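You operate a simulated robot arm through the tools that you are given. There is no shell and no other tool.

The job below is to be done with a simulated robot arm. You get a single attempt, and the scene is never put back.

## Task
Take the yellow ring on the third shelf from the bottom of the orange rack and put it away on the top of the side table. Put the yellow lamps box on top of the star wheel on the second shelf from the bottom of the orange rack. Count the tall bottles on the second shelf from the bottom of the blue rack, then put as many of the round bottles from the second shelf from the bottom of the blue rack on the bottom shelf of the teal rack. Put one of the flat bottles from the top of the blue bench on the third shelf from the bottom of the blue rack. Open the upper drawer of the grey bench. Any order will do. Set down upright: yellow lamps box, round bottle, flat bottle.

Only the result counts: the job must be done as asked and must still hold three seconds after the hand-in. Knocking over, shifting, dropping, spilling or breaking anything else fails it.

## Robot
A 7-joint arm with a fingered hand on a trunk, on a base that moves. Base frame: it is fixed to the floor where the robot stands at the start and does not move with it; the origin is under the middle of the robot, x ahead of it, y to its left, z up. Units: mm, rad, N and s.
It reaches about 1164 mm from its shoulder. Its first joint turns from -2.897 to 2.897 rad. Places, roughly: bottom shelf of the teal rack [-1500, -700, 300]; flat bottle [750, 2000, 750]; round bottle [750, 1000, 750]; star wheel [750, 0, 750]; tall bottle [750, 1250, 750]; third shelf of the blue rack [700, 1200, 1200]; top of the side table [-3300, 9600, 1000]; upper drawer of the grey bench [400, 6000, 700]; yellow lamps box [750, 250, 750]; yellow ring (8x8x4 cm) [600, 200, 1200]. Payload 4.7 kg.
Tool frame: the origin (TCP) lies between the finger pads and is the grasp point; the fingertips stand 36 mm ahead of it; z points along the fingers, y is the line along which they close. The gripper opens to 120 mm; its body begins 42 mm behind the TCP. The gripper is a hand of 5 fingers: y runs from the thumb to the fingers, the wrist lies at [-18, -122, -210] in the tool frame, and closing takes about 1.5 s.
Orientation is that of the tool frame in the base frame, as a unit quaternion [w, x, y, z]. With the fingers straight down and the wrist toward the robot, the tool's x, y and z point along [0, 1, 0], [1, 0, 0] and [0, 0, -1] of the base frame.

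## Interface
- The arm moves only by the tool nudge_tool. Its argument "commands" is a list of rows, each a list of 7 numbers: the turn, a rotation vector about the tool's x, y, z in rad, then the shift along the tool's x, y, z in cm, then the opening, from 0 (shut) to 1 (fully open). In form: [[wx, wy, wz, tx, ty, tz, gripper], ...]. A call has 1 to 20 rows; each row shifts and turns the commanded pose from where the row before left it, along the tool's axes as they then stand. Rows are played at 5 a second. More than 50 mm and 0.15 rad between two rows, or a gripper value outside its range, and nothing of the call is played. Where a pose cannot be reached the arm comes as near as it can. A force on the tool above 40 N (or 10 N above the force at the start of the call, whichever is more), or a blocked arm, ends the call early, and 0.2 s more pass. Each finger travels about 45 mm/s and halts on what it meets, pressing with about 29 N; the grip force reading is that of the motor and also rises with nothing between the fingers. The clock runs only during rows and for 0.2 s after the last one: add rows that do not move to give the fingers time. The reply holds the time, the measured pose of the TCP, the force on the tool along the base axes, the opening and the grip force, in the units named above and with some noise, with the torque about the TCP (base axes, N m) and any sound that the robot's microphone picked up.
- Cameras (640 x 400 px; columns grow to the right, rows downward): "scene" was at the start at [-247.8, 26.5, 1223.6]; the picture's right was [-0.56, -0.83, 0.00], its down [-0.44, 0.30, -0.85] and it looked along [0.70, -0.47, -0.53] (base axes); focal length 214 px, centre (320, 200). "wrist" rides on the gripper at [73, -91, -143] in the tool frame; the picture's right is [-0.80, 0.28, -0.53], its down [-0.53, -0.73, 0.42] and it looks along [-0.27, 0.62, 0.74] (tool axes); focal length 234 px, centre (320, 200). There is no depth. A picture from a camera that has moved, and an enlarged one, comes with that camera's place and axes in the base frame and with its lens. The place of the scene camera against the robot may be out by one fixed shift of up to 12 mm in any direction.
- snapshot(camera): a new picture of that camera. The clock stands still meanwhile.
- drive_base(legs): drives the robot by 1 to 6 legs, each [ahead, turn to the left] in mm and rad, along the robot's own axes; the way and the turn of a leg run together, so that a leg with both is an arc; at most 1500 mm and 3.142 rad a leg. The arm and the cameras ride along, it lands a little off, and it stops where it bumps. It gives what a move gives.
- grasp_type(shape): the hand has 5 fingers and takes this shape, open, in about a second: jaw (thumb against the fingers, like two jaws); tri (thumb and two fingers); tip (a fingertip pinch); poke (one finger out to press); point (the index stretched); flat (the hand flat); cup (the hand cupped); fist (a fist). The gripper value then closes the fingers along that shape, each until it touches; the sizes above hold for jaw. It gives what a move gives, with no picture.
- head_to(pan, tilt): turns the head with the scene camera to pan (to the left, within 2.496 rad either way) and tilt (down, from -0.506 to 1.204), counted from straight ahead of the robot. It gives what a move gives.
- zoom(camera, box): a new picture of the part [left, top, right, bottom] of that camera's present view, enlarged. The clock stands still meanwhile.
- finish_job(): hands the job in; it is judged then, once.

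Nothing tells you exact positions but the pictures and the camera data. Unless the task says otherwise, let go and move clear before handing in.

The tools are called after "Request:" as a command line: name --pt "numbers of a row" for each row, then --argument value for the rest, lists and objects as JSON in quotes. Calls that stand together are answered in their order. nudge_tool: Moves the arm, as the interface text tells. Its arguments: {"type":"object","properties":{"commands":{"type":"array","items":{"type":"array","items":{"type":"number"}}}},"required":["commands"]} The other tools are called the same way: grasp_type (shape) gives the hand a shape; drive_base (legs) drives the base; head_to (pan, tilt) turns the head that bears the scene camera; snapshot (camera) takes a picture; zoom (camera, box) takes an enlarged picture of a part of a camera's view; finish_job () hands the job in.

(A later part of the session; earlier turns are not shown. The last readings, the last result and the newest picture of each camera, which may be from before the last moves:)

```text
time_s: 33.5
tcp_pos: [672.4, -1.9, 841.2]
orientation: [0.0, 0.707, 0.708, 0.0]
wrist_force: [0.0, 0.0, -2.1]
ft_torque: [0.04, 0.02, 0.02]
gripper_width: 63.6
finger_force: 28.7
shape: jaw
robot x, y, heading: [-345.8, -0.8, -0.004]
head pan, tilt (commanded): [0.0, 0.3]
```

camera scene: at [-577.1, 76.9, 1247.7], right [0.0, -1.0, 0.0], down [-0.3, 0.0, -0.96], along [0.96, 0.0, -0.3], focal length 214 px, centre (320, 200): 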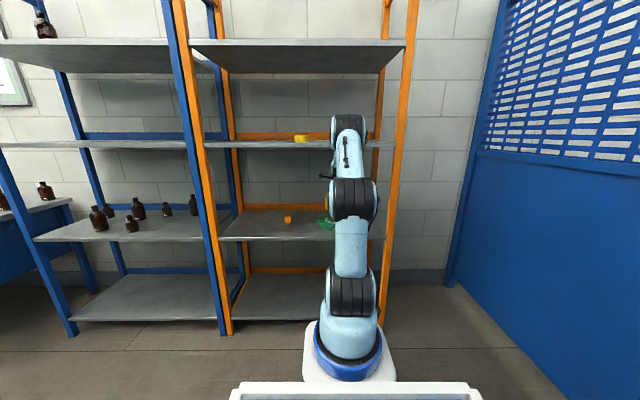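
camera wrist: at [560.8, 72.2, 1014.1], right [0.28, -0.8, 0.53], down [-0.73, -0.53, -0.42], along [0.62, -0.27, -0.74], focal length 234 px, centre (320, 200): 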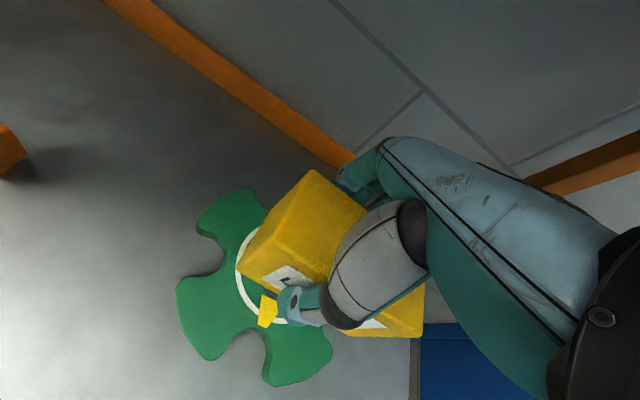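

Still free; the torque reading agrees with the box's weight hanging 19 mm to the −y side of the TCP. I'll continue down.

Request:
nudge_tool --pt "0 0 0 0 0 0.2 0.3" --pt "0 0 0 0 0 0 0.3"

Request:
nudge_tool --pt "0 0 0 0 0 0.2 0.3" --pt "0 0 0 0 0 0 0.3"

Request:
nudge_tool --pt "0 0 0 0 0 0.2 0.3" --pt "0 0 0 0 0 0 0.3"

```text
time_s: 34.1
tcp_pos: [672.4, -1.7, 840.9]
orientation: [0.001, 0.707, 0.707, 0.001]
wrist_force: [-0.8, 0.9, 4.2]
ft_torque: [-0.03, 0.09, 0.01]
gripper_width: 64.0
finger_force: 28.7
shape: jaw
robot x, y, heading: [-350.8, 2.8, -0.007]
head pan, tilt (commanded): [0.0, 0.3]
```

```text
time_s: 34.7
tcp_pos: [672.4, -1.6, 839.3]
orientation: [0.002, 0.707, 0.707, 0.001]
wrist_force: [0.9, 0.8, 15.1]
ft_torque: [-0.04, 0.1, 0.01]
gripper_width: 64.1
finger_force: 29.3
shape: jaw
robot x, y, heading: [-352.0, 2.2, 0.002]
head pan, tilt (commanded): [0.0, 0.3]
```

```text
time_s: 35.3
tcp_pos: [671.4, -2.4, 838.9]
orientation: [0.002, 0.708, 0.707, 0.002]
wrist_force: [1.1, 0.0, 29.2]
ft_torque: [-0.14, 0.08, -0.01]
gripper_width: 64.9
finger_force: 29.3
shape: jaw
robot x, y, heading: [-351.8, 1.2, -0.0]
head pan, tilt (commanded): [0.0, 0.3]
```

Contact with the hub came at TCP z≈840, and the pressure centre lies close to the box centre. I'll ease off the pressing force before opening.

Request:
nudge_tool --pt "0 0 0 0 0 -0.2 0.3" --pt "0 0 0 0 0 -0.15 0.3" --pt "0 0 0 0 0 0 0.3"

Request:
zoom --camera "wrist" --box '[160, 150, 460, 400]'

```text
time_s: 36.1
tcp_pos: [671.3, -2.0, 837.5]
orientation: [0.0, 0.707, 0.707, 0.0]
wrist_force: [2.7, -0.4, 22.1]
ft_torque: [-0.09, -0.1, 0.01]
gripper_width: 64.4
finger_force: 29.5
shape: jaw
robot x, y, heading: [-347.8, 2.8, -0.003]
head pan, tilt (commanded): [0.0, 0.3]
```

```text
1.60 times, centred on (310, 275) of wrist
camera zoom: at [578.2, 69.9, 981.9], right [0.28, -0.8, 0.53], down [-0.73, -0.53, -0.42], along [0.62, -0.27, -0.74], focal length 375 px, centre (336, 80)
```

zoom: 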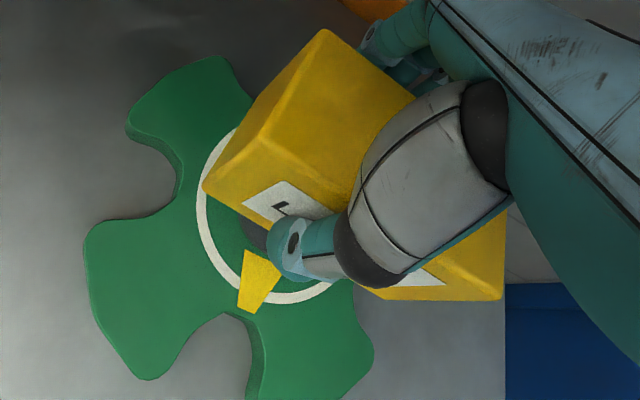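

Still 22 N of pressing left. I'll raise a little more.

Request:
nudge_tool --pt "0 0 0 0 0 -0.15 0.3" --pt "0 0 0 0 0 0 0.3"

Request:
nudge_tool --pt "0 0 0 0 0 -0.1 0.3" --pt "0 0 0 0 0 0 0.3"

```text
time_s: 36.7
tcp_pos: [671.3, -1.5, 838.1]
orientation: [-0.001, 0.708, 0.707, 0.0]
wrist_force: [1.1, -0.4, 13.3]
ft_torque: [-0.04, -0.06, -0.01]
gripper_width: 64.4
finger_force: 29.2
shape: jaw
robot x, y, heading: [-350.2, -0.2, -0.0]
head pan, tilt (commanded): [0.0, 0.3]
```

```text
time_s: 37.3
tcp_pos: [670.5, -0.8, 839.2]
orientation: [0.0, 0.707, 0.707, -0.001]
wrist_force: [-0.5, -1.1, 6.0]
ft_torque: [-0.02, 0.01, 0.03]
gripper_width: 64.4
finger_force: 28.8
shape: jaw
robot x, y, heading: [-350.9, 2.2, -0.001]
head pan, tilt (commanded): [0.0, 0.3]
```

The rim fit confirms that the box centre is within about 5 mm of the hub centre. I'll relax the last bit of pressure and open the hand slowly.

Request:
nudge_tool --pt "0 0 0 0 0 -0.07 0.3" --pt "0 0 0 0 0 0 0.5" --pt "0 0 0 0 0 0 0.56" --pt "0 0 0 0 0 0 0.62" --pt "0 0 0 0 0 0 0.7" --pt "0 0 0 0 0 0 0.8" --pt "0 0 0 0 0 0 1" --pt "0 0 0 0 0 0 1" --pt "0 0 0 0 0 0 1" --pt "0 0 0 0 0 0 1"

Request:
zoom --camera "wrist" --box '[160, 150, 460, 400]'

```text
time_s: 39.5
tcp_pos: [671.1, -1.3, 841.0]
orientation: [0.0, 0.706, 0.708, 0.0]
wrist_force: [0.2, 0.3, -0.6]
ft_torque: [-0.03, 0.02, -0.02]
gripper_width: 119.6
finger_force: 0.1
shape: jaw
robot x, y, heading: [-348.7, 4.3, -0.003]
head pan, tilt (commanded): [0.0, 0.3]
```

```text
1.60 times, centred on (310, 275) of wrist
camera zoom: at [578.7, 70.1, 984.4], right [0.28, -0.8, 0.53], down [-0.73, -0.53, -0.42], along [0.62, -0.27, -0.74], focal length 375 px, centre (336, 80)
```

zoom: 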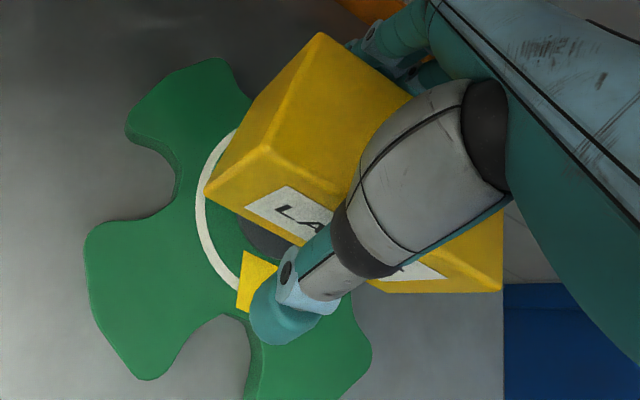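

The box stands on the hub. There's little headroom above, so I'll slide the open hand sideways (+y) off the end of the box, with a slight raise.

Request:
nudge_tool --pt "0 0 0 0 0 -1 1" --pt "0 0 0 2.5 0 0 1" --pt "0 0 0 2.5 0 0 1" --pt "0 0 0 3 0 0 1" --pt "0 0 0 3 0 0 1" --pt "0 0 0 3 0 0 1" --pt "0 0 0 2 0 0 1" --pt "0 0 0 0 0 0 1"

Request:
snapshot --camera "wrist"

Request:
snapshot --camera "scene"

```text
time_s: 41.3
tcp_pos: [672.5, 157.6, 850.5]
orientation: [0.0, 0.707, 0.707, -0.001]
wrist_force: [0.3, 0.5, 0.1]
ft_torque: [-0.04, 0.0, -0.01]
gripper_width: 119.5
finger_force: 0.0
shape: jaw
robot x, y, heading: [-351.2, -0.3, -0.004]
head pan, tilt (commanded): [0.0, 0.3]
```

```text
taken
camera wrist: at [579.6, 229.6, 994.4], right [0.28, -0.8, 0.53], down [-0.73, -0.53, -0.42], along [0.62, -0.27, -0.74], focal length 234 px, centre (320, 200)
```

wrist: 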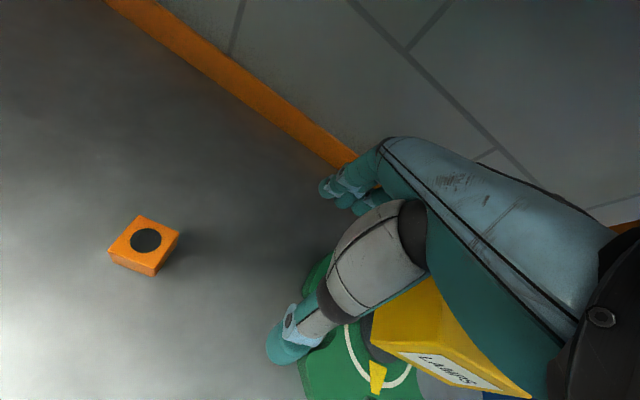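

```text
taken
camera scene: at [-577.2, 77.0, 1247.7], right [0.0, -1.0, 0.0], down [-0.3, 0.0, -0.96], along [0.96, 0.0, -0.3], focal length 214 px, centre (320, 200)
```

scene: 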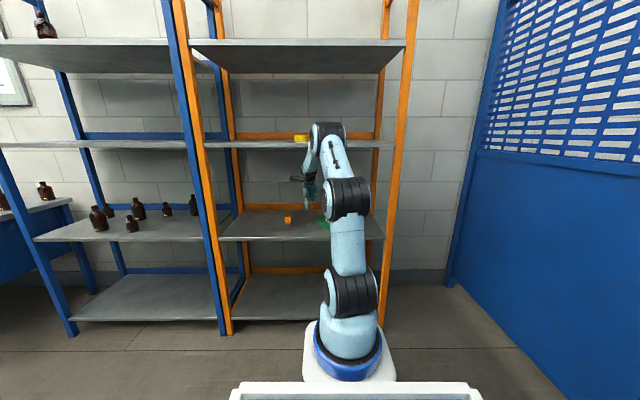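

The box stands free on the hub. I'll withdraw the hand straight back out of the rack.

Request:
nudge_tool --pt "0 0 0 0 -4.5 0 1" --pt "0 0 0 0 -4.5 0 1" --pt "0 0 0 0 -4.5 0 1" --pt "0 0 0 0 -4.5 0 1" --pt "0 0 0 0 -4.5 0 1" --pt "0 0 0 0 -4.5 0 1" --pt "0 0 0 0 -4.5 0 1" --pt "0 0 0 0 -4.5 0 1" --pt "0 0 0 3 0 -3 1" --pt "0 0 0 3 0 -3 1" --pt "0 0 0 3 0 -3 1" --pt "0 0 0 0 0 0 1"

Request:
zoom --camera "scene" --box '[270, 100, 390, 250]'

Request:
snapshot --camera "wrist"

```text
time_s: 43.9
tcp_pos: [312.2, 248.9, 941.8]
orientation: [0.0, 0.708, 0.707, 0.0]
wrist_force: [0.0, -0.5, 0.1]
ft_torque: [0.02, 0.03, 0.03]
gripper_width: 119.7
finger_force: 0.0
shape: jaw
robot x, y, heading: [-348.4, 2.3, -0.002]
head pan, tilt (commanded): [0.0, 0.3]
```

```text
2.67 times, centred on (330, 175) of scene
camera zoom: at [-577.3, 77.0, 1247.7], right [0.0, -1.0, 0.0], down [-0.3, 0.0, -0.96], along [0.96, 0.0, -0.3], focal length 572 px, centre (293, 267)
```

zoom: 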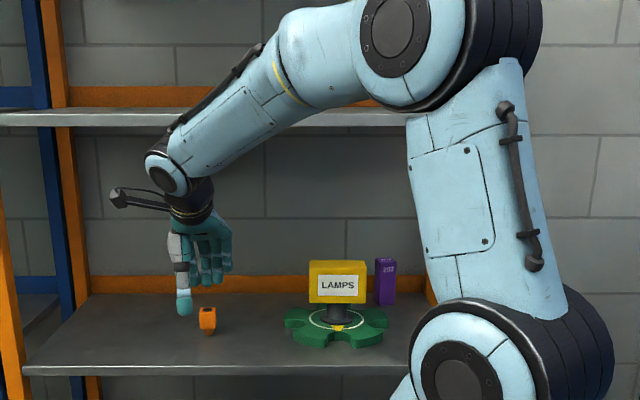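

```text
taken
camera wrist: at [218.4, 320.5, 1085.0], right [0.28, -0.8, 0.53], down [-0.73, -0.53, -0.42], along [0.62, -0.27, -0.74], focal length 234 px, centre (320, 200)
```

wrist: 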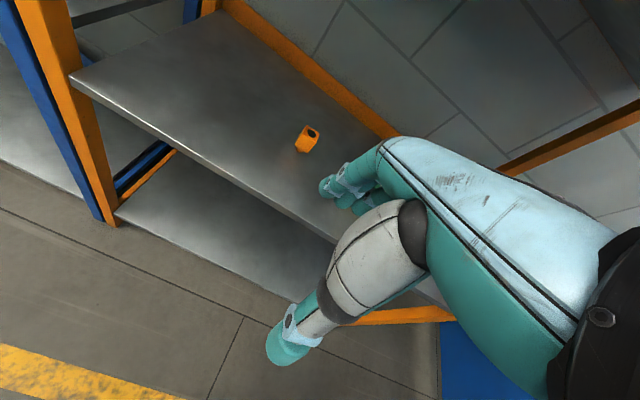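

The lamps box is standing on the star wheel. Next is the yellow ring on the third shelf, near (603, 172, 1200). I'll raise the hand in front of that shelf to see it.

Request:
nudge_tool --pt "0 0 0 -0.88 0 -4.33 1" --pt "0 0 0 -0.88 0 -4.33 1" --pt "0 0 0 -0.88 0 -4.33 1" --pt "0 0 0 -0.88 0 -4.33 1" --pt "0 0 0 -0.88 0 -4.33 1" --pt "0 0 0 -0.88 0 -4.33 1" --pt "0 0 0 -0.88 0 -4.33 1" --pt "0 0 0 -0.88 0 -4.33 1" --pt "0 0 0 -0.88 0 -4.33 1" --pt "0 0 0 0 0 0 1"

Request:
snapshot --camera "wrist"

Request:
snapshot --camera "scene"

```text
time_s: 46.1
tcp_pos: [310.2, 169.4, 1329.7]
orientation: [0.001, 0.707, 0.707, 0.0]
wrist_force: [0.6, 0.8, 0.1]
ft_torque: [-0.02, -0.01, 0.01]
gripper_width: 119.8
finger_force: 0.1
shape: jaw
robot x, y, heading: [-348.7, 6.5, -0.001]
head pan, tilt (commanded): [0.0, 0.3]
```

```text
taken
camera wrist: at [218.2, 240.8, 1474.1], right [0.28, -0.8, 0.53], down [-0.73, -0.53, -0.42], along [0.62, -0.27, -0.74], focal length 234 px, centre (320, 200)
```

wrist: 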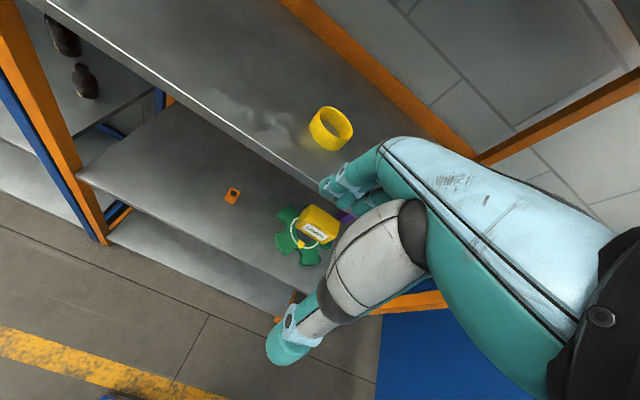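

```text
taken
camera scene: at [-577.3, 76.9, 1247.7], right [0.0, -1.0, 0.0], down [-0.3, 0.0, -0.96], along [0.96, 0.0, -0.3], focal length 214 px, centre (320, 200)
```

scene: 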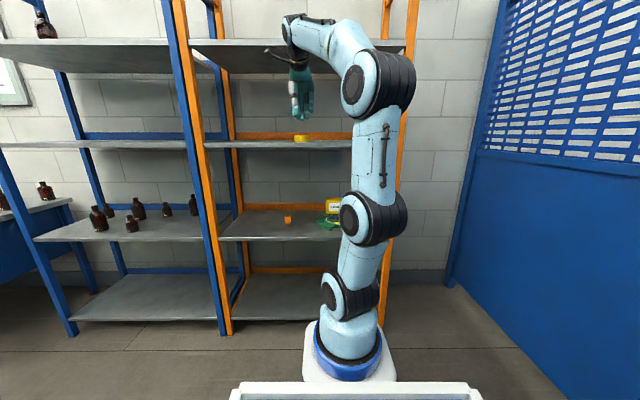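

The yellow ring is in clear view. I'll zoom to measure it.

Request:
zoom --camera "wrist" --box '[270, 80, 390, 180]'

Request:
zoom --camera "scene" --box '[270, 110, 350, 160]'

```text
4.00 times, centred on (330, 130) of wrist
camera zoom: at [218.2, 240.8, 1474.1], right [0.28, -0.8, 0.53], down [-0.73, -0.53, -0.42], along [0.62, -0.27, -0.74], focal length 937 px, centre (280, 480)
```

zoom: 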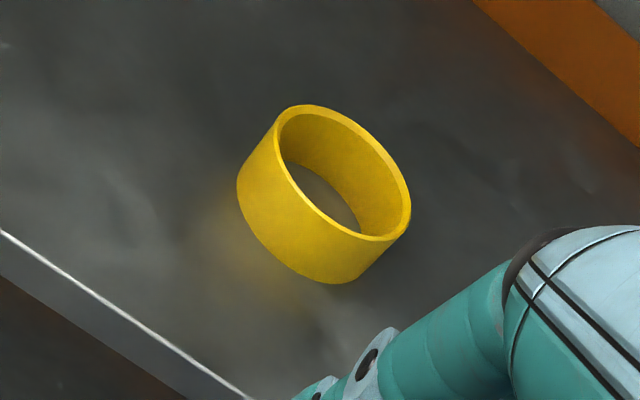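

```text
8.00 times, centred on (310, 135) of scene
camera zoom: at [-577.3, 76.9, 1247.7], right [0.0, -1.0, 0.0], down [-0.3, 0.0, -0.96], along [0.96, 0.0, -0.3], focal length 1716 px, centre (400, 720)
```

zoom: 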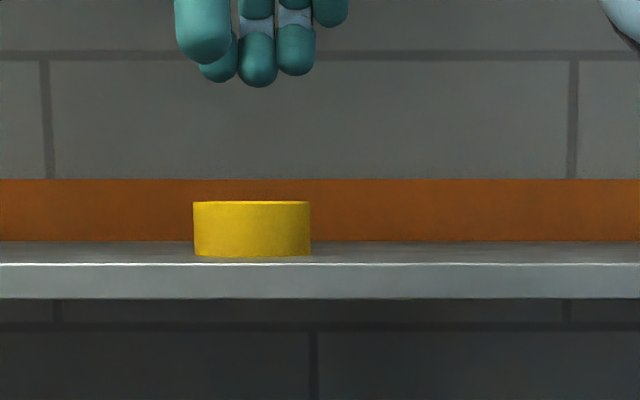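

The ring centre is near (593, 177) with its top at about z 1235. I'll move the hand in above it and look again.

Request:
nudge_tool --pt "0 0 0 0.25 4.04 0 1" --pt "0 0 0 0.25 4.04 0 1" --pt "0 0 0 0.25 4.04 0 1" --pt "0 0 0 0.25 4.04 0 1" --pt "0 0 0 0.25 4.04 0 1" --pt "0 0 0 0.25 4.04 0 1" --pt "0 0 0 0.25 4.04 0 1" --pt "0 0 0 0 0 2.5 1" --pt "0 0 0 0 0 0 1"

Request:
snapshot --camera "wrist"

Request:
zoom --camera "scene" --box '[250, 20, 400, 160]'

```text
time_s: 48.1
tcp_pos: [595.2, 187.4, 1306.9]
orientation: [-0.001, 0.707, 0.707, 0.0]
wrist_force: [-0.6, 0.5, -0.2]
ft_torque: [0.01, 0.0, 0.03]
gripper_width: 120.1
finger_force: 0.1
shape: jaw
robot x, y, heading: [-348.6, 3.6, -0.004]
head pan, tilt (commanded): [0.0, 0.3]
```

```text
taken
camera wrist: at [501.7, 259.2, 1449.4], right [0.28, -0.8, 0.53], down [-0.73, -0.53, -0.42], along [0.62, -0.27, -0.74], focal length 234 px, centre (320, 200)
```

wrist: 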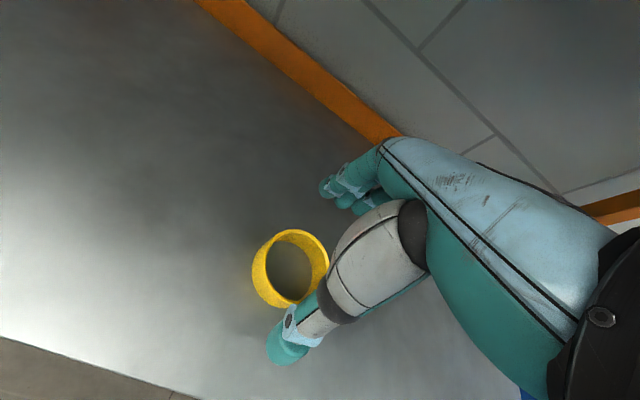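

```text
2.86 times, centred on (325, 90) of scene
camera zoom: at [-577.2, 76.9, 1247.7], right [0.0, -1.0, 0.0], down [-0.3, 0.0, -0.96], along [0.96, 0.0, -0.3], focal length 613 px, centre (306, 514)
```

zoom: 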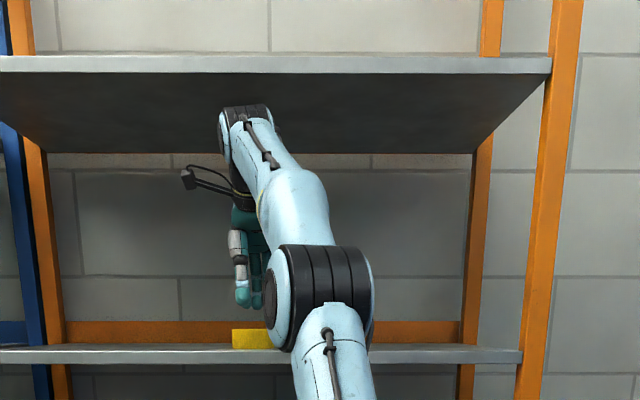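

The ring is between thumb and fingers, a bit to the left. I'll zoom to refine.

Request:
zoom --camera "wrist" --box '[230, 170, 390, 370]'

```text
2.00 times, centred on (310, 270) of wrist
camera zoom: at [501.7, 259.2, 1449.4], right [0.28, -0.8, 0.53], down [-0.73, -0.53, -0.42], along [0.62, -0.27, -0.74], focal length 468 px, centre (340, 60)
```

zoom: 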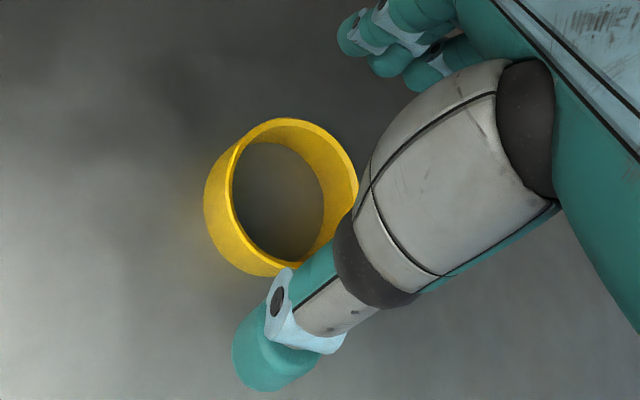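

The ring centre (593, 178) lines up with the hand. I'll descend around it and feel for the shelf.

Request:
nudge_tool --pt "0 0 0 0 0 2.5 1" --pt "0 0 0 0 0 2.5 1" --pt "0 0 0 0 0 1 1" --pt "0 0 0 0 0 0 1" --pt "0 0 0 0 0 0 1"

Request:
zoom --camera "wrist" --box '[230, 170, 390, 370]'

Request:
zoom --camera "scene" --box '[270, 100, 350, 160]'

```text
time_s: 49.3
tcp_pos: [594.1, 186.8, 1244.9]
orientation: [0.0, 0.707, 0.707, 0.0]
wrist_force: [0.1, 0.9, 0.4]
ft_torque: [-0.02, 0.02, -0.01]
gripper_width: 119.9
finger_force: 0.0
shape: jaw
robot x, y, heading: [-350.6, 3.8, -0.004]
head pan, tilt (commanded): [0.0, 0.3]
```

```text
2.00 times, centred on (310, 270) of wrist
camera zoom: at [501.5, 258.8, 1388.9], right [0.28, -0.8, 0.53], down [-0.73, -0.53, -0.42], along [0.62, -0.27, -0.74], focal length 468 px, centre (340, 60)
```

zoom: 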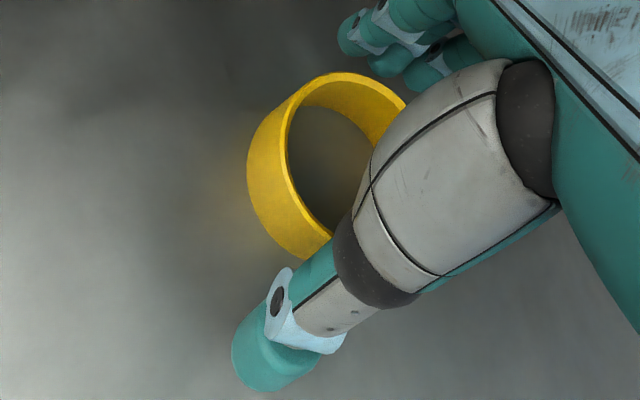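

```text
6.67 times, centred on (310, 130) of scene
camera zoom: at [-577.2, 76.9, 1247.7], right [0.0, -1.0, 0.0], down [-0.3, 0.0, -0.96], along [0.96, 0.0, -0.3], focal length 1430 px, centre (387, 667)
```

zoom: 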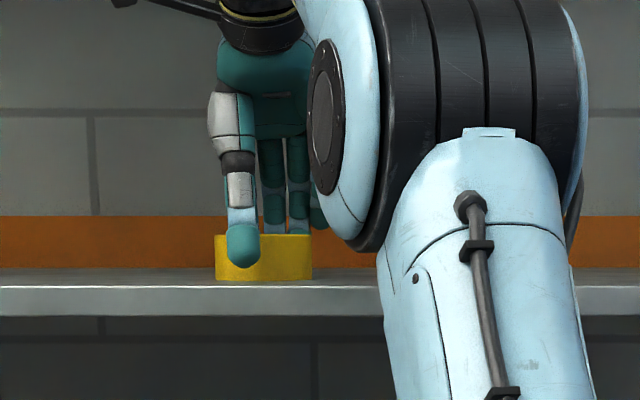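

The thumb and fingers straddle the ring. I'll go 4 mm lower and close.

Request:
nudge_tool --pt "0 0 0 0 0 0.4 1" --pt "0 0 0 0 0 0 1"

Request:
nudge_tool --pt "0 0 0 0 0 0 0.4" --pt "0 0 0 0 0 0 0.4" --pt "0 0 0 0 0 0 0.4" --pt "0 0 0 0 0 0 0.4" --pt "0 0 0 0 0 0 0.4" --pt "0 0 0 0 0 0 0.4" --pt "0 0 0 0 0 0 0.4" --pt "0 0 0 0 0 0 0.4"

Request:
zoom --camera "wrist" --box '[230, 170, 390, 370]'

Request:
zoom --camera "scene" --box '[270, 100, 350, 160]'

```text
time_s: 49.9
tcp_pos: [594.3, 187.6, 1240.7]
orientation: [0.0, 0.707, 0.707, 0.001]
wrist_force: [0.8, 0.4, 0.3]
ft_torque: [0.0, 0.01, 0.02]
gripper_width: 120.1
finger_force: 0.0
shape: jaw
robot x, y, heading: [-350.2, 3.3, -0.002]
head pan, tilt (commanded): [0.0, 0.3]
```

```text
time_s: 51.7
tcp_pos: [593.3, 187.7, 1240.7]
orientation: [0.0, 0.707, 0.707, 0.0]
wrist_force: [0.3, 0.5, 0.2]
ft_torque: [0.01, 0.04, -0.01]
gripper_width: 65.5
finger_force: 28.5
shape: jaw
robot x, y, heading: [-346.5, 3.0, 0.001]
head pan, tilt (commanded): [0.0, 0.3]
```

```text
2.00 times, centred on (310, 270) of wrist
camera zoom: at [501.7, 258.7, 1384.9], right [0.28, -0.8, 0.53], down [-0.73, -0.53, -0.42], along [0.62, -0.27, -0.74], focal length 468 px, centre (340, 60)
```

zoom: 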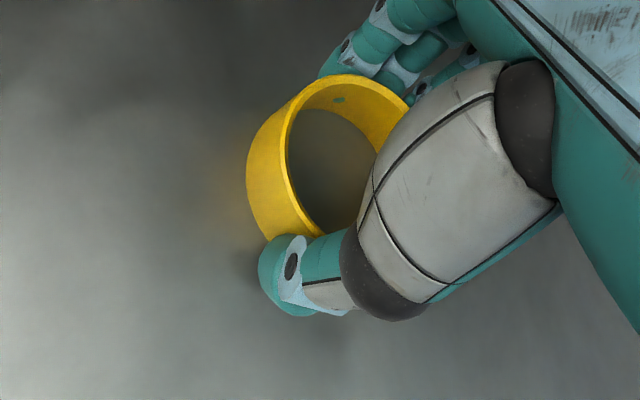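

```text
6.67 times, centred on (310, 130) of scene
camera zoom: at [-577.2, 76.9, 1247.7], right [0.0, -1.0, 0.0], down [-0.3, 0.0, -0.96], along [0.96, 0.0, -0.3], focal length 1430 px, centre (387, 667)
```

zoom: 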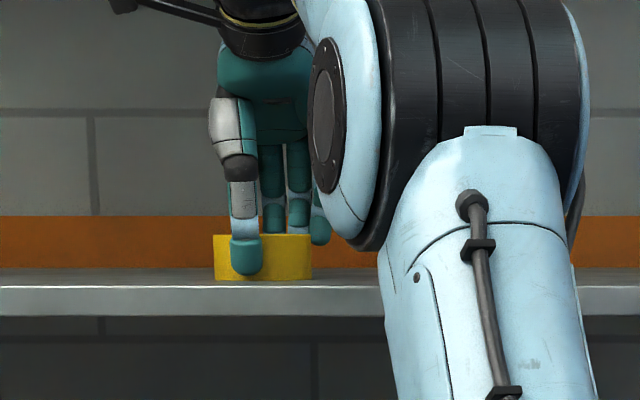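

The fingers hold the ring. I'll lift a bit and check that it comes along.

Request:
nudge_tool --pt "0 0 0 0 0 -1 0.3" --pt "0 0 0 0 0 -2 0.3" --pt "0 0 0 0 0 -2 0.3" --pt "0 0 0 0 0 0 0.3"

Request:
snapshot --camera "wrist"

Request:
zoom --camera "scene" --box '[270, 100, 350, 160]'

```text
time_s: 52.7
tcp_pos: [595.0, 187.4, 1290.8]
orientation: [0.0, 0.707, 0.707, 0.0]
wrist_force: [0.7, 0.5, -0.2]
ft_torque: [0.02, 0.02, 0.0]
gripper_width: 65.7
finger_force: 29.0
shape: jaw
robot x, y, heading: [-349.5, 1.1, -0.003]
head pan, tilt (commanded): [0.0, 0.3]
```

```text
taken
camera wrist: at [502.3, 259.0, 1434.9], right [0.28, -0.8, 0.53], down [-0.73, -0.53, -0.42], along [0.62, -0.27, -0.74], focal length 234 px, centre (320, 200)
```

wrist: 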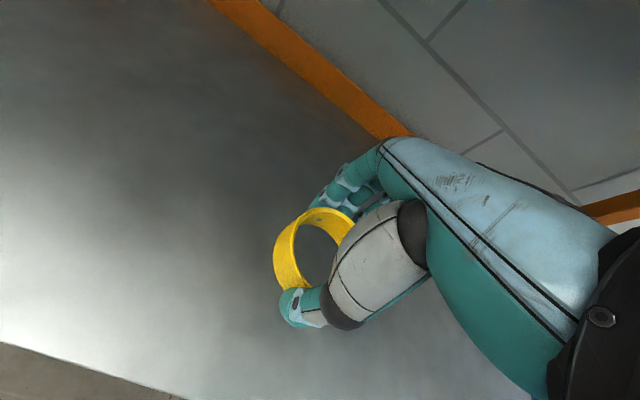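

```text
6.67 times, centred on (310, 130) of scene
camera zoom: at [-577.2, 77.0, 1247.7], right [0.0, -1.0, 0.0], down [-0.3, 0.0, -0.96], along [0.96, 0.0, -0.3], focal length 1430 px, centre (387, 667)
```

zoom: 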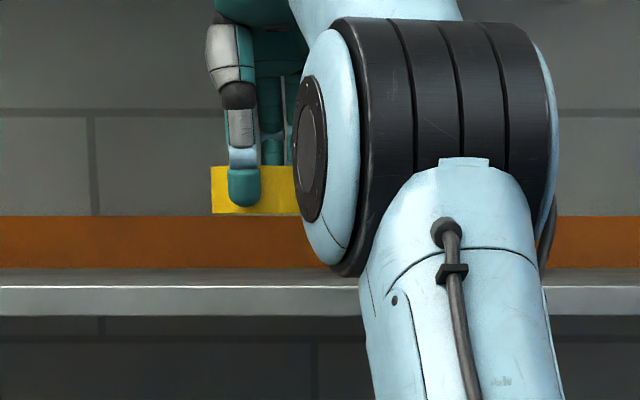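

The ring is in hand. I'll withdraw from the shelf and lower the hand into a travel pose.

Request:
nudge_tool --pt "0 0 0 0 -4.6 0 0.3" --pt "0 0 0 0 -4.6 0 0.3" --pt "0 0 0 0 -4.6 0 0.3" --pt "0 0 0 0 -4.6 0 0.3" --pt "0 0 0 0 -4.6 0 0.3" --pt "0 0 0 0 -4.6 0 0.3" --pt "0 0 0 0 -4.6 0 0.3" --pt "0 0 0 0 -4.6 0 0.3" --pt "0 0 0 0 -4.6 0 0.3" --pt "0 0 0 0 -4.6 0 0.3" --pt "0 0 0 0 0 4 0.3" --pt "0 0 0 0 0 4 0.3" --pt "0 0 0 0 0 4 0.3" --pt "0 0 0 0 0 0 0.3"

Request:
head_to --pan 1.57 --tilt 0.3

Request:
snapshot --camera "scene"

Request:
snapshot --camera "wrist"

```text
time_s: 55.7
tcp_pos: [135.1, 188.0, 1171.8]
orientation: [0.0, 0.707, 0.707, 0.0]
wrist_force: [-0.4, 0.4, 0.6]
ft_torque: [-0.02, 0.03, 0.02]
gripper_width: 65.5
finger_force: 28.1
shape: jaw
robot x, y, heading: [-349.0, -0.8, -0.003]
head pan, tilt (commanded): [0.0, 0.3]
```

```text
time_s: 57.4
tcp_pos: [135.7, 188.7, 1171.3]
orientation: [0.001, 0.707, 0.707, 0.0]
wrist_force: [0.0, 0.5, 0.5]
ft_torque: [-0.03, -0.01, 0.01]
gripper_width: 65.6
finger_force: 28.7
shape: jaw
robot x, y, heading: [-348.4, 0.6, -0.001]
head pan, tilt (commanded): [1.571, 0.3]
```

```text
taken
camera scene: at [-670.4, 170.4, 1247.7], right [1.0, 0.0, 0.0], down [0.0, -0.3, -0.96], along [0.0, 0.96, -0.3], focal length 214 px, centre (320, 200)
```

scene: 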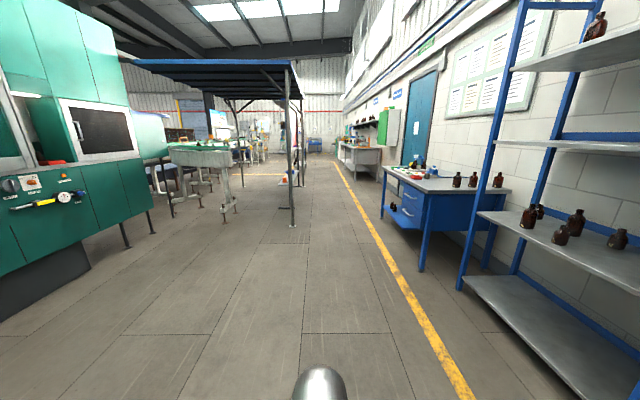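

```text
taken
camera wrist: at [41.9, 259.4, 1315.5], right [0.28, -0.8, 0.53], down [-0.73, -0.53, -0.42], along [0.62, -0.27, -0.74], focal length 234 px, centre (320, 200)
```

wrist: 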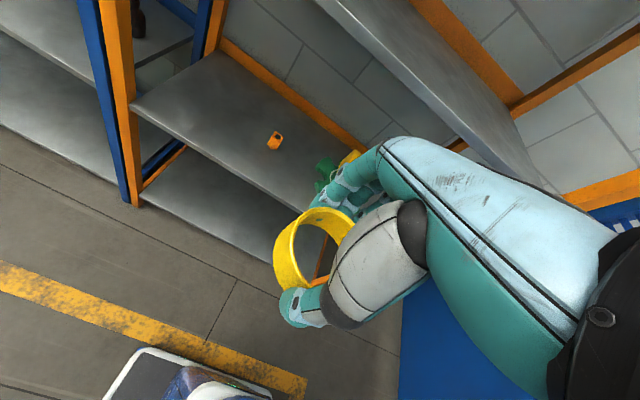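

The corridor along +y is clear, with a canopy post near (−1056, 2990) and the blue bench corner near (288, 1930). I'll turn left and drive up the middle, then check.

Request:
drive_base --legs '[[0, 1.5708], [1500, 0]]'

Request:
head_to --pan 0.0 --tilt 0.25

Request:
snapshot --camera "scene"

Request:
head_to --pan -1.0 --tilt 0.4

Request:
snapshot --camera "scene"

```text
time_s: 68.6
tcp_pos: [-556.9, 1979.7, 1173.0]
orientation: [0.0, -0.008, 1.0, -0.001]
wrist_force: [-0.9, 0.7, -1.0]
ft_torque: [-0.01, -0.02, -0.01]
gripper_width: 65.1
finger_force: 29.2
shape: jaw
robot x, y, heading: [-363.0, 1498.5, 1.589]
head pan, tilt (commanded): [1.571, 0.3]
```

```text
time_s: 70.3
tcp_pos: [-557.2, 1980.2, 1171.4]
orientation: [0.0, -0.008, 1.0, 0.0]
wrist_force: [0.1, 0.1, -0.2]
ft_torque: [-0.02, 0.01, 0.02]
gripper_width: 65.0
finger_force: 29.1
shape: jaw
robot x, y, heading: [-363.2, 1499.7, 1.588]
head pan, tilt (commanded): [0.0, 0.25]
```

```text
taken
camera scene: at [-431.8, 1256.6, 1252.4], right [1.0, 0.02, 0.0], down [0.0, -0.25, -0.97], along [-0.02, 0.97, -0.25], focal length 214 px, centre (320, 200)
```

scene: 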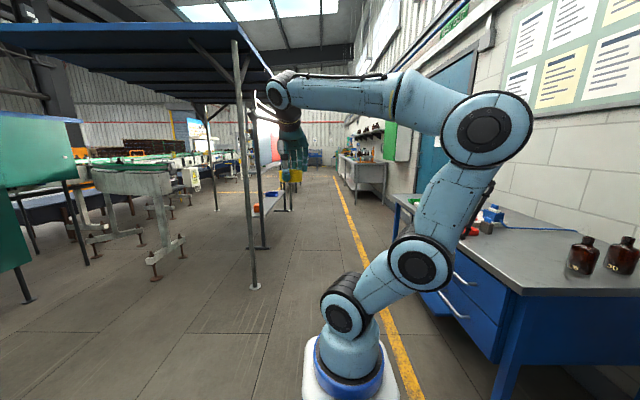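

```text
time_s: 71.6
tcp_pos: [-556.4, 1979.7, 1171.9]
orientation: [0.0, -0.008, 1.0, 0.0]
wrist_force: [-0.1, 0.6, -0.6]
ft_torque: [-0.01, 0.0, -0.01]
gripper_width: 65.2
finger_force: 28.7
shape: jaw
robot x, y, heading: [-359.6, 1499.0, 1.586]
head pan, tilt (commanded): [-1.0, 0.4]
```

```text
taken
camera scene: at [-353.2, 1214.5, 1238.5], right [0.55, -0.83, 0.0], down [-0.32, -0.22, -0.92], along [0.77, 0.51, -0.39], focal length 214 px, centre (320, 200)
```

scene: 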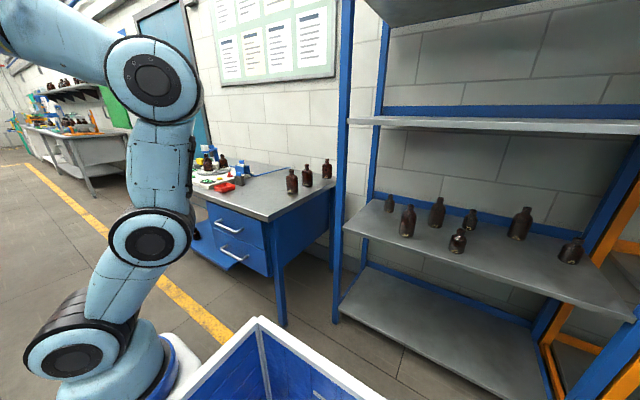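

From here the whole second shelf of the blue rack is visible with seven bottles. I'll zoom in to tell the kinds apart.

Request:
zoom --camera "scene" --box '[370, 180, 490, 255]'

Request:
zoom --camera "scene" --box '[480, 190, 600, 265]'

Request:
zoom --camera "scene" --box '[190, 140, 350, 220]'

```text
5.33 times, centred on (430, 218) of scene
camera zoom: at [-353.2, 1214.5, 1238.5], right [0.55, -0.83, 0.0], down [-0.32, -0.22, -0.92], along [0.77, 0.51, -0.39], focal length 1144 px, centre (-267, 107)
```

zoom: 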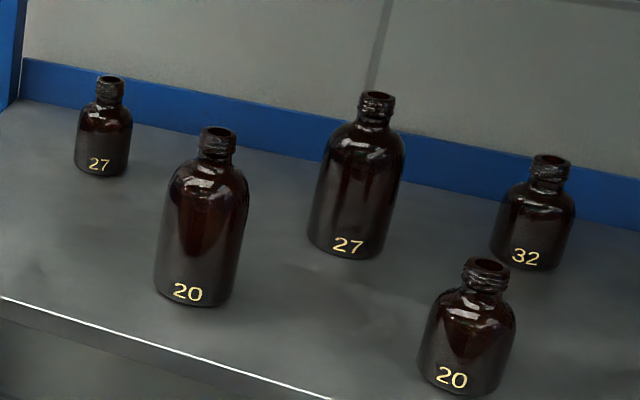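

```text
5.33 times, centred on (540, 228) of scene
camera zoom: at [-353.2, 1214.5, 1238.5], right [0.55, -0.83, 0.0], down [-0.32, -0.22, -0.92], along [0.77, 0.51, -0.39], focal length 1144 px, centre (-853, 53)
```

zoom: 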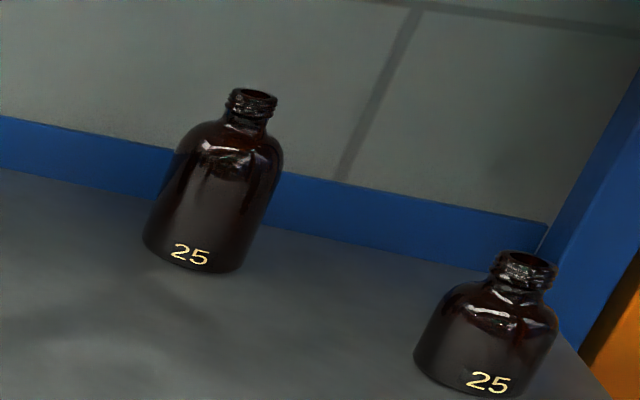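

```text
4.00 times, centred on (270, 180) of scene
camera zoom: at [-353.2, 1214.5, 1238.5], right [0.55, -0.83, 0.0], down [-0.32, -0.22, -0.92], along [0.77, 0.51, -0.39], focal length 858 px, centre (520, 280)
```

zoom: 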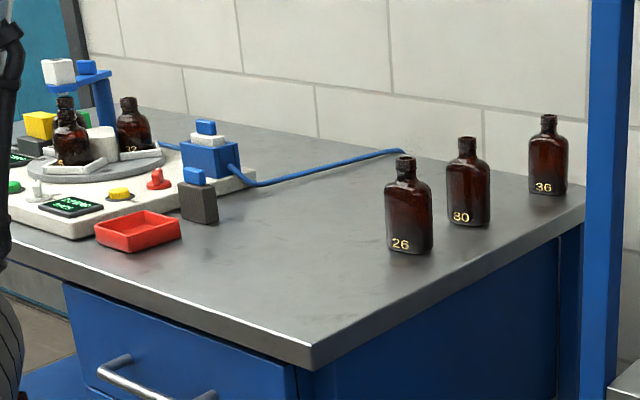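

I count three tall bottles (20, 27, 25) and four round ones (27, 20, 32, 25) on the shelf; I'll confirm up close later. Now I drive on with the ring.

Request:
drive_base --legs '[[0, -0.03], [1500, 0], [1500, 0]]'

Request:
head_to --pan 0.5 --tilt 0.25

Request:
snapshot --camera "scene"

Request:
head_to --pan -0.6 --tilt 0.35

Request:
snapshot --camera "scene"

```text
time_s: 86.4
tcp_pos: [-555.7, 4991.1, 1171.8]
orientation: [0.0, -0.009, 1.0, 0.001]
wrist_force: [0.4, -0.1, 0.7]
ft_torque: [0.01, 0.0, -0.03]
gripper_width: 64.9
finger_force: 28.5
shape: jaw
robot x, y, heading: [-360.1, 4511.4, 1.586]
head pan, tilt (commanded): [-1.0, 0.4]
```

```text
time_s: 88.0
tcp_pos: [-556.5, 4991.3, 1172.0]
orientation: [-0.001, -0.008, 1.0, 0.0]
wrist_force: [-0.4, 0.1, 0.0]
ft_torque: [0.0, -0.02, 0.01]
gripper_width: 65.5
finger_force: 29.4
shape: jaw
robot x, y, heading: [-360.2, 4513.5, 1.588]
head pan, tilt (commanded): [0.499, 0.25]
```

```text
taken
camera scene: at [-473.7, 4256.4, 1252.4], right [0.87, 0.49, 0.0], down [0.12, -0.22, -0.97], along [-0.48, 0.84, -0.25], focal length 214 px, centre (320, 200)
```

scene: 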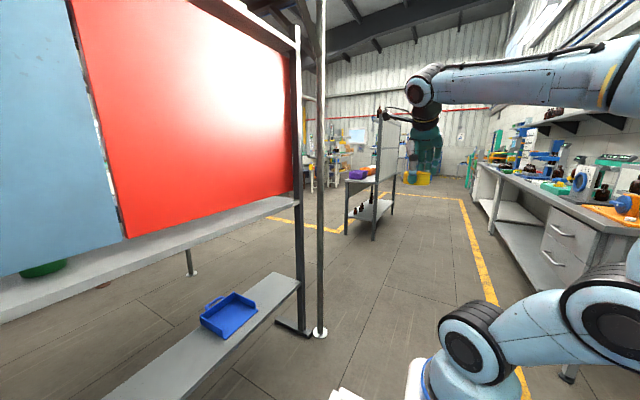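

```text
time_s: 89.4
tcp_pos: [-555.1, 4990.8, 1171.1]
orientation: [0.0, -0.008, 1.0, 0.001]
wrist_force: [-0.3, -0.5, 0.2]
ft_torque: [-0.02, -0.01, 0.03]
gripper_width: 65.3
finger_force: 28.3
shape: jaw
robot x, y, heading: [-362.2, 4510.5, 1.592]
head pan, tilt (commanded): [-0.6, 0.351]
```

```text
taken
camera scene: at [-376.4, 4252.9, 1243.0], right [0.83, -0.55, 0.0], down [-0.19, -0.29, -0.94], along [0.52, 0.78, -0.34], focal length 214 px, centre (320, 200)
```

scene: 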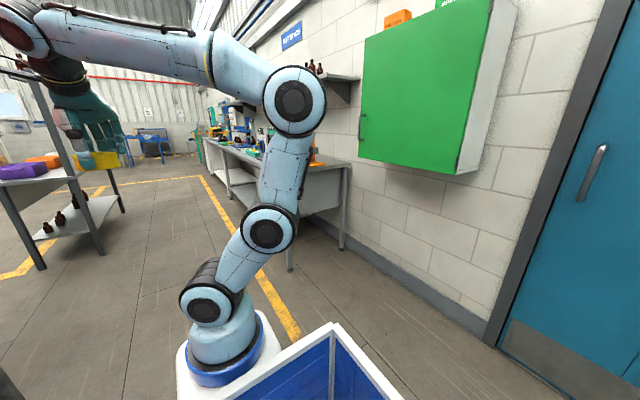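

The corridor is clear ahead; the grey bench with drawers is on the right and another table stands around (−1170, 7030). I'll drive on and look toward the side table.

Request:
drive_base --legs '[[0, -0.017], [1500, 0]]'

Request:
head_to --pan 0.7 --tilt 0.2

Request:
snapshot --camera "scene"

Request:
head_to --pan -1.3 --tilt 0.5

Request:
snapshot --camera "scene"

```text
time_s: 97.2
tcp_pos: [-534.7, 6504.9, 1172.9]
orientation: [0.001, 0.004, 1.0, 0.0]
wrist_force: [0.3, -0.9, -1.2]
ft_torque: [0.0, 0.01, 0.02]
gripper_width: 64.9
finger_force: 28.9
shape: jaw
robot x, y, heading: [-353.8, 6020.5, 1.555]
head pan, tilt (commanded): [-0.6, 0.351]
```

```text
time_s: 98.7
tcp_pos: [-536.1, 6505.6, 1171.0]
orientation: [0.0, 0.004, 1.0, 0.0]
wrist_force: [0.0, 0.2, 0.0]
ft_torque: [0.0, -0.02, 0.0]
gripper_width: 65.1
finger_force: 29.0
shape: jaw
robot x, y, heading: [-352.7, 6022.3, 1.562]
head pan, tilt (commanded): [0.7, 0.201]
```

```text
taken
camera scene: at [-488.3, 5757.6, 1257.0], right [0.77, 0.64, 0.0], down [0.13, -0.15, -0.98], along [-0.62, 0.76, -0.2], focal length 214 px, centre (320, 200)
```

scene: 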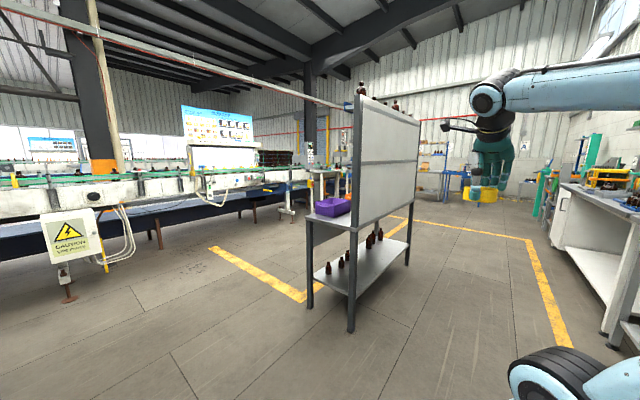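

```text
time_s: 100.6
tcp_pos: [-536.3, 6504.5, 1171.8]
orientation: [0.0, 0.003, 1.0, 0.0]
wrist_force: [-0.1, 0.0, -0.4]
ft_torque: [0.01, 0.03, 0.02]
gripper_width: 65.2
finger_force: 29.5
shape: jaw
robot x, y, heading: [-354.6, 6020.7, 1.561]
head pan, tilt (commanded): [-1.3, 0.499]
```

```text
taken
camera scene: at [-341.1, 5709.3, 1229.3], right [0.26, -0.97, 0.0], down [-0.46, -0.12, -0.88], along [0.85, 0.23, -0.48], focal length 214 px, centre (320, 200)
```

scene: 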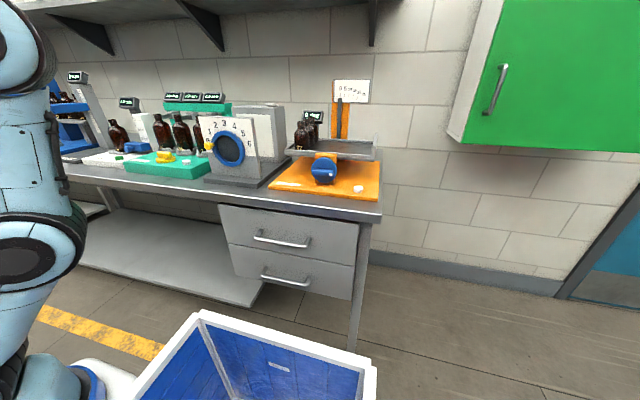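

The upper drawer handle of the grey bench is near (259, 6027, 700). The side table lies behind the whiteboard table from here. I'll zoom that way.

Request:
head_to --pan 0.6 --tilt 0.15

Request:
zoom --camera "scene" --box '[180, 120, 360, 232]'

Request:
zoom --camera "scene" --box '[360, 120, 540, 232]'

```text
time_s: 102.5
tcp_pos: [-534.7, 6505.2, 1171.8]
orientation: [0.001, 0.004, 1.0, 0.0]
wrist_force: [0.0, -0.2, 0.3]
ft_torque: [0.02, 0.0, 0.01]
gripper_width: 65.1
finger_force: 28.8
shape: jaw
robot x, y, heading: [-356.0, 6020.6, 1.562]
head pan, tilt (commanded): [0.6, 0.15]
```

```text
3.56 times, centred on (270, 176) of scene
camera zoom: at [-480.6, 5762.8, 1261.7], right [0.83, 0.56, 0.0], down [0.08, -0.12, -0.99], along [-0.55, 0.82, -0.15], focal length 763 px, centre (498, 285)
```

zoom: 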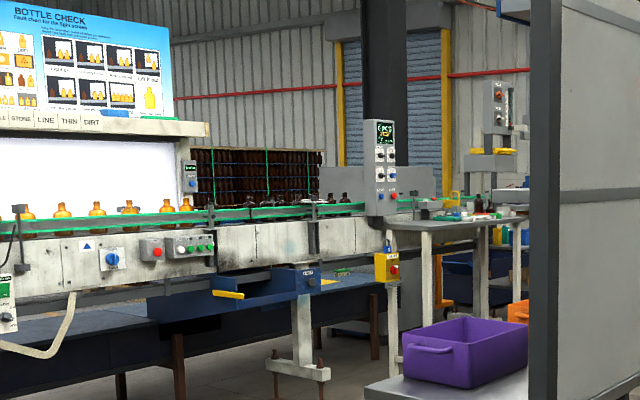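

```text
3.56 times, centred on (450, 176) of scene
camera zoom: at [-480.6, 5762.8, 1261.7], right [0.83, 0.56, 0.0], down [0.08, -0.12, -0.99], along [-0.55, 0.82, -0.15], focal length 763 px, centre (-142, 285)
```

zoom: 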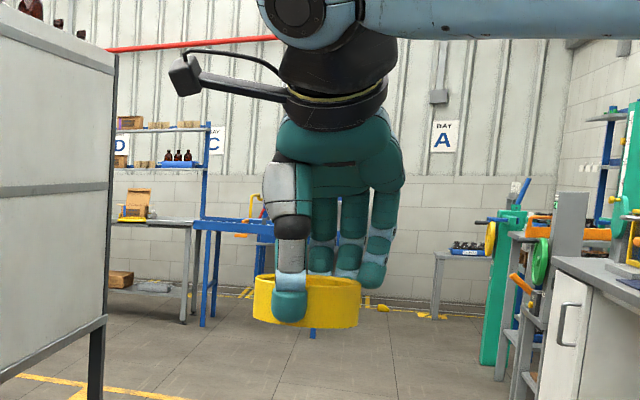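

I can see a white-topped table at the end of the conveyor, which fits the side table near (−3300, 9600) at roughly z 915. I'll drive on past the whiteboard table and look left.

Request:
drive_base --legs '[[0, 0.01], [1500, 0], [1300, 0]]'

Request:
head_to --pan 1.2 --tilt 0.25

Request:
snapshot --camera "scene"

Request:
head_to --pan 0.2 --tilt 0.25

Request:
snapshot --camera "scene"

```text
time_s: 116.3
tcp_pos: [-525.9, 9293.1, 1173.0]
orientation: [0.001, 0.005, 1.0, 0.0]
wrist_force: [-0.7, 0.3, 0.0]
ft_torque: [0.02, -0.02, 0.03]
gripper_width: 65.5
finger_force: 29.2
shape: jaw
robot x, y, heading: [-346.1, 8808.8, 1.558]
head pan, tilt (commanded): [0.6, 0.15]
```

```text
time_s: 117.3
tcp_pos: [-526.0, 9292.5, 1171.4]
orientation: [0.0, 0.004, 1.0, 0.0]
wrist_force: [0.1, 0.3, -0.7]
ft_torque: [0.0, 0.0, -0.02]
gripper_width: 65.2
finger_force: 29.3
shape: jaw
robot x, y, heading: [-343.9, 8809.6, 1.562]
head pan, tilt (commanded): [1.201, 0.25]
```

```text
taken
camera scene: at [-506.7, 8508.1, 1252.5], right [0.37, 0.93, 0.0], down [0.23, -0.09, -0.97], along [-0.9, 0.36, -0.25], focal length 214 px, centre (320, 200)
```

scene: 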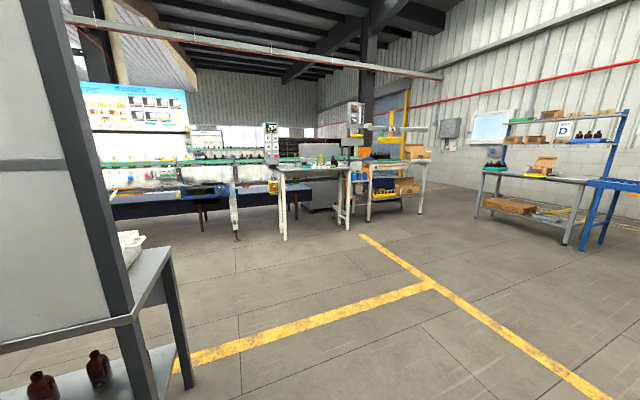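

```text
time_s: 118.5
tcp_pos: [-526.3, 9292.4, 1172.7]
orientation: [0.0, 0.004, 1.0, 0.001]
wrist_force: [-0.7, 0.7, 0.3]
ft_torque: [-0.03, -0.03, 0.0]
gripper_width: 65.0
finger_force: 29.3
shape: jaw
robot x, y, heading: [-340.6, 8809.6, 1.562]
head pan, tilt (commanded): [0.201, 0.25]
```

```text
taken
camera scene: at [-437.8, 8565.1, 1252.4], right [0.98, 0.19, 0.0], down [0.05, -0.24, -0.97], along [-0.18, 0.95, -0.25], focal length 214 px, centre (320, 200)
```

scene: 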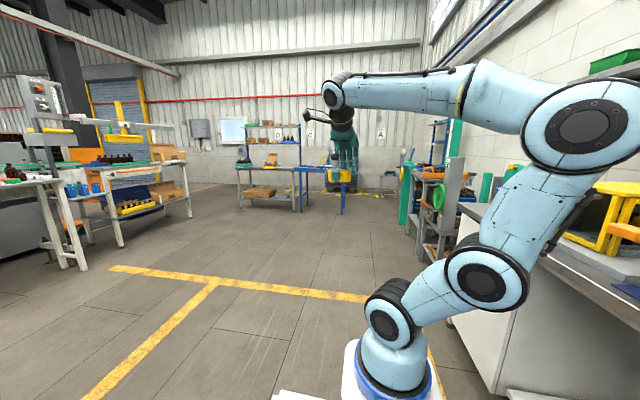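

The side table is the white one at about (−3300, 9545), top near z 920. I'll zoom to see its top and what stands on it.

Request:
head_to --pan 1.2 --tilt 0.25

Request:
zoom --camera "scene" --box '[255, 115, 455, 240]'

```text
time_s: 119.8
tcp_pos: [-527.3, 9293.6, 1171.8]
orientation: [0.0, 0.004, 1.0, 0.0]
wrist_force: [-0.6, -0.3, -1.2]
ft_torque: [-0.02, 0.0, 0.02]
gripper_width: 65.3
finger_force: 29.4
shape: jaw
robot x, y, heading: [-347.6, 8810.9, 1.563]
head pan, tilt (commanded): [1.201, 0.25]
```

```text
3.20 times, centred on (355, 178) of scene
camera zoom: at [-506.7, 8508.1, 1252.4], right [0.37, 0.93, 0.0], down [0.23, -0.09, -0.97], along [-0.9, 0.36, -0.25], focal length 686 px, centre (208, 272)
```

zoom: 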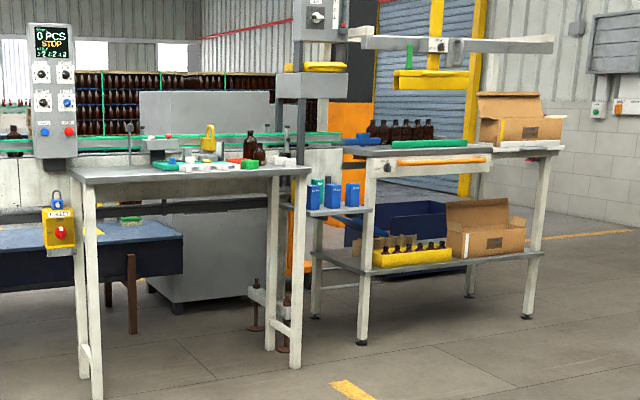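

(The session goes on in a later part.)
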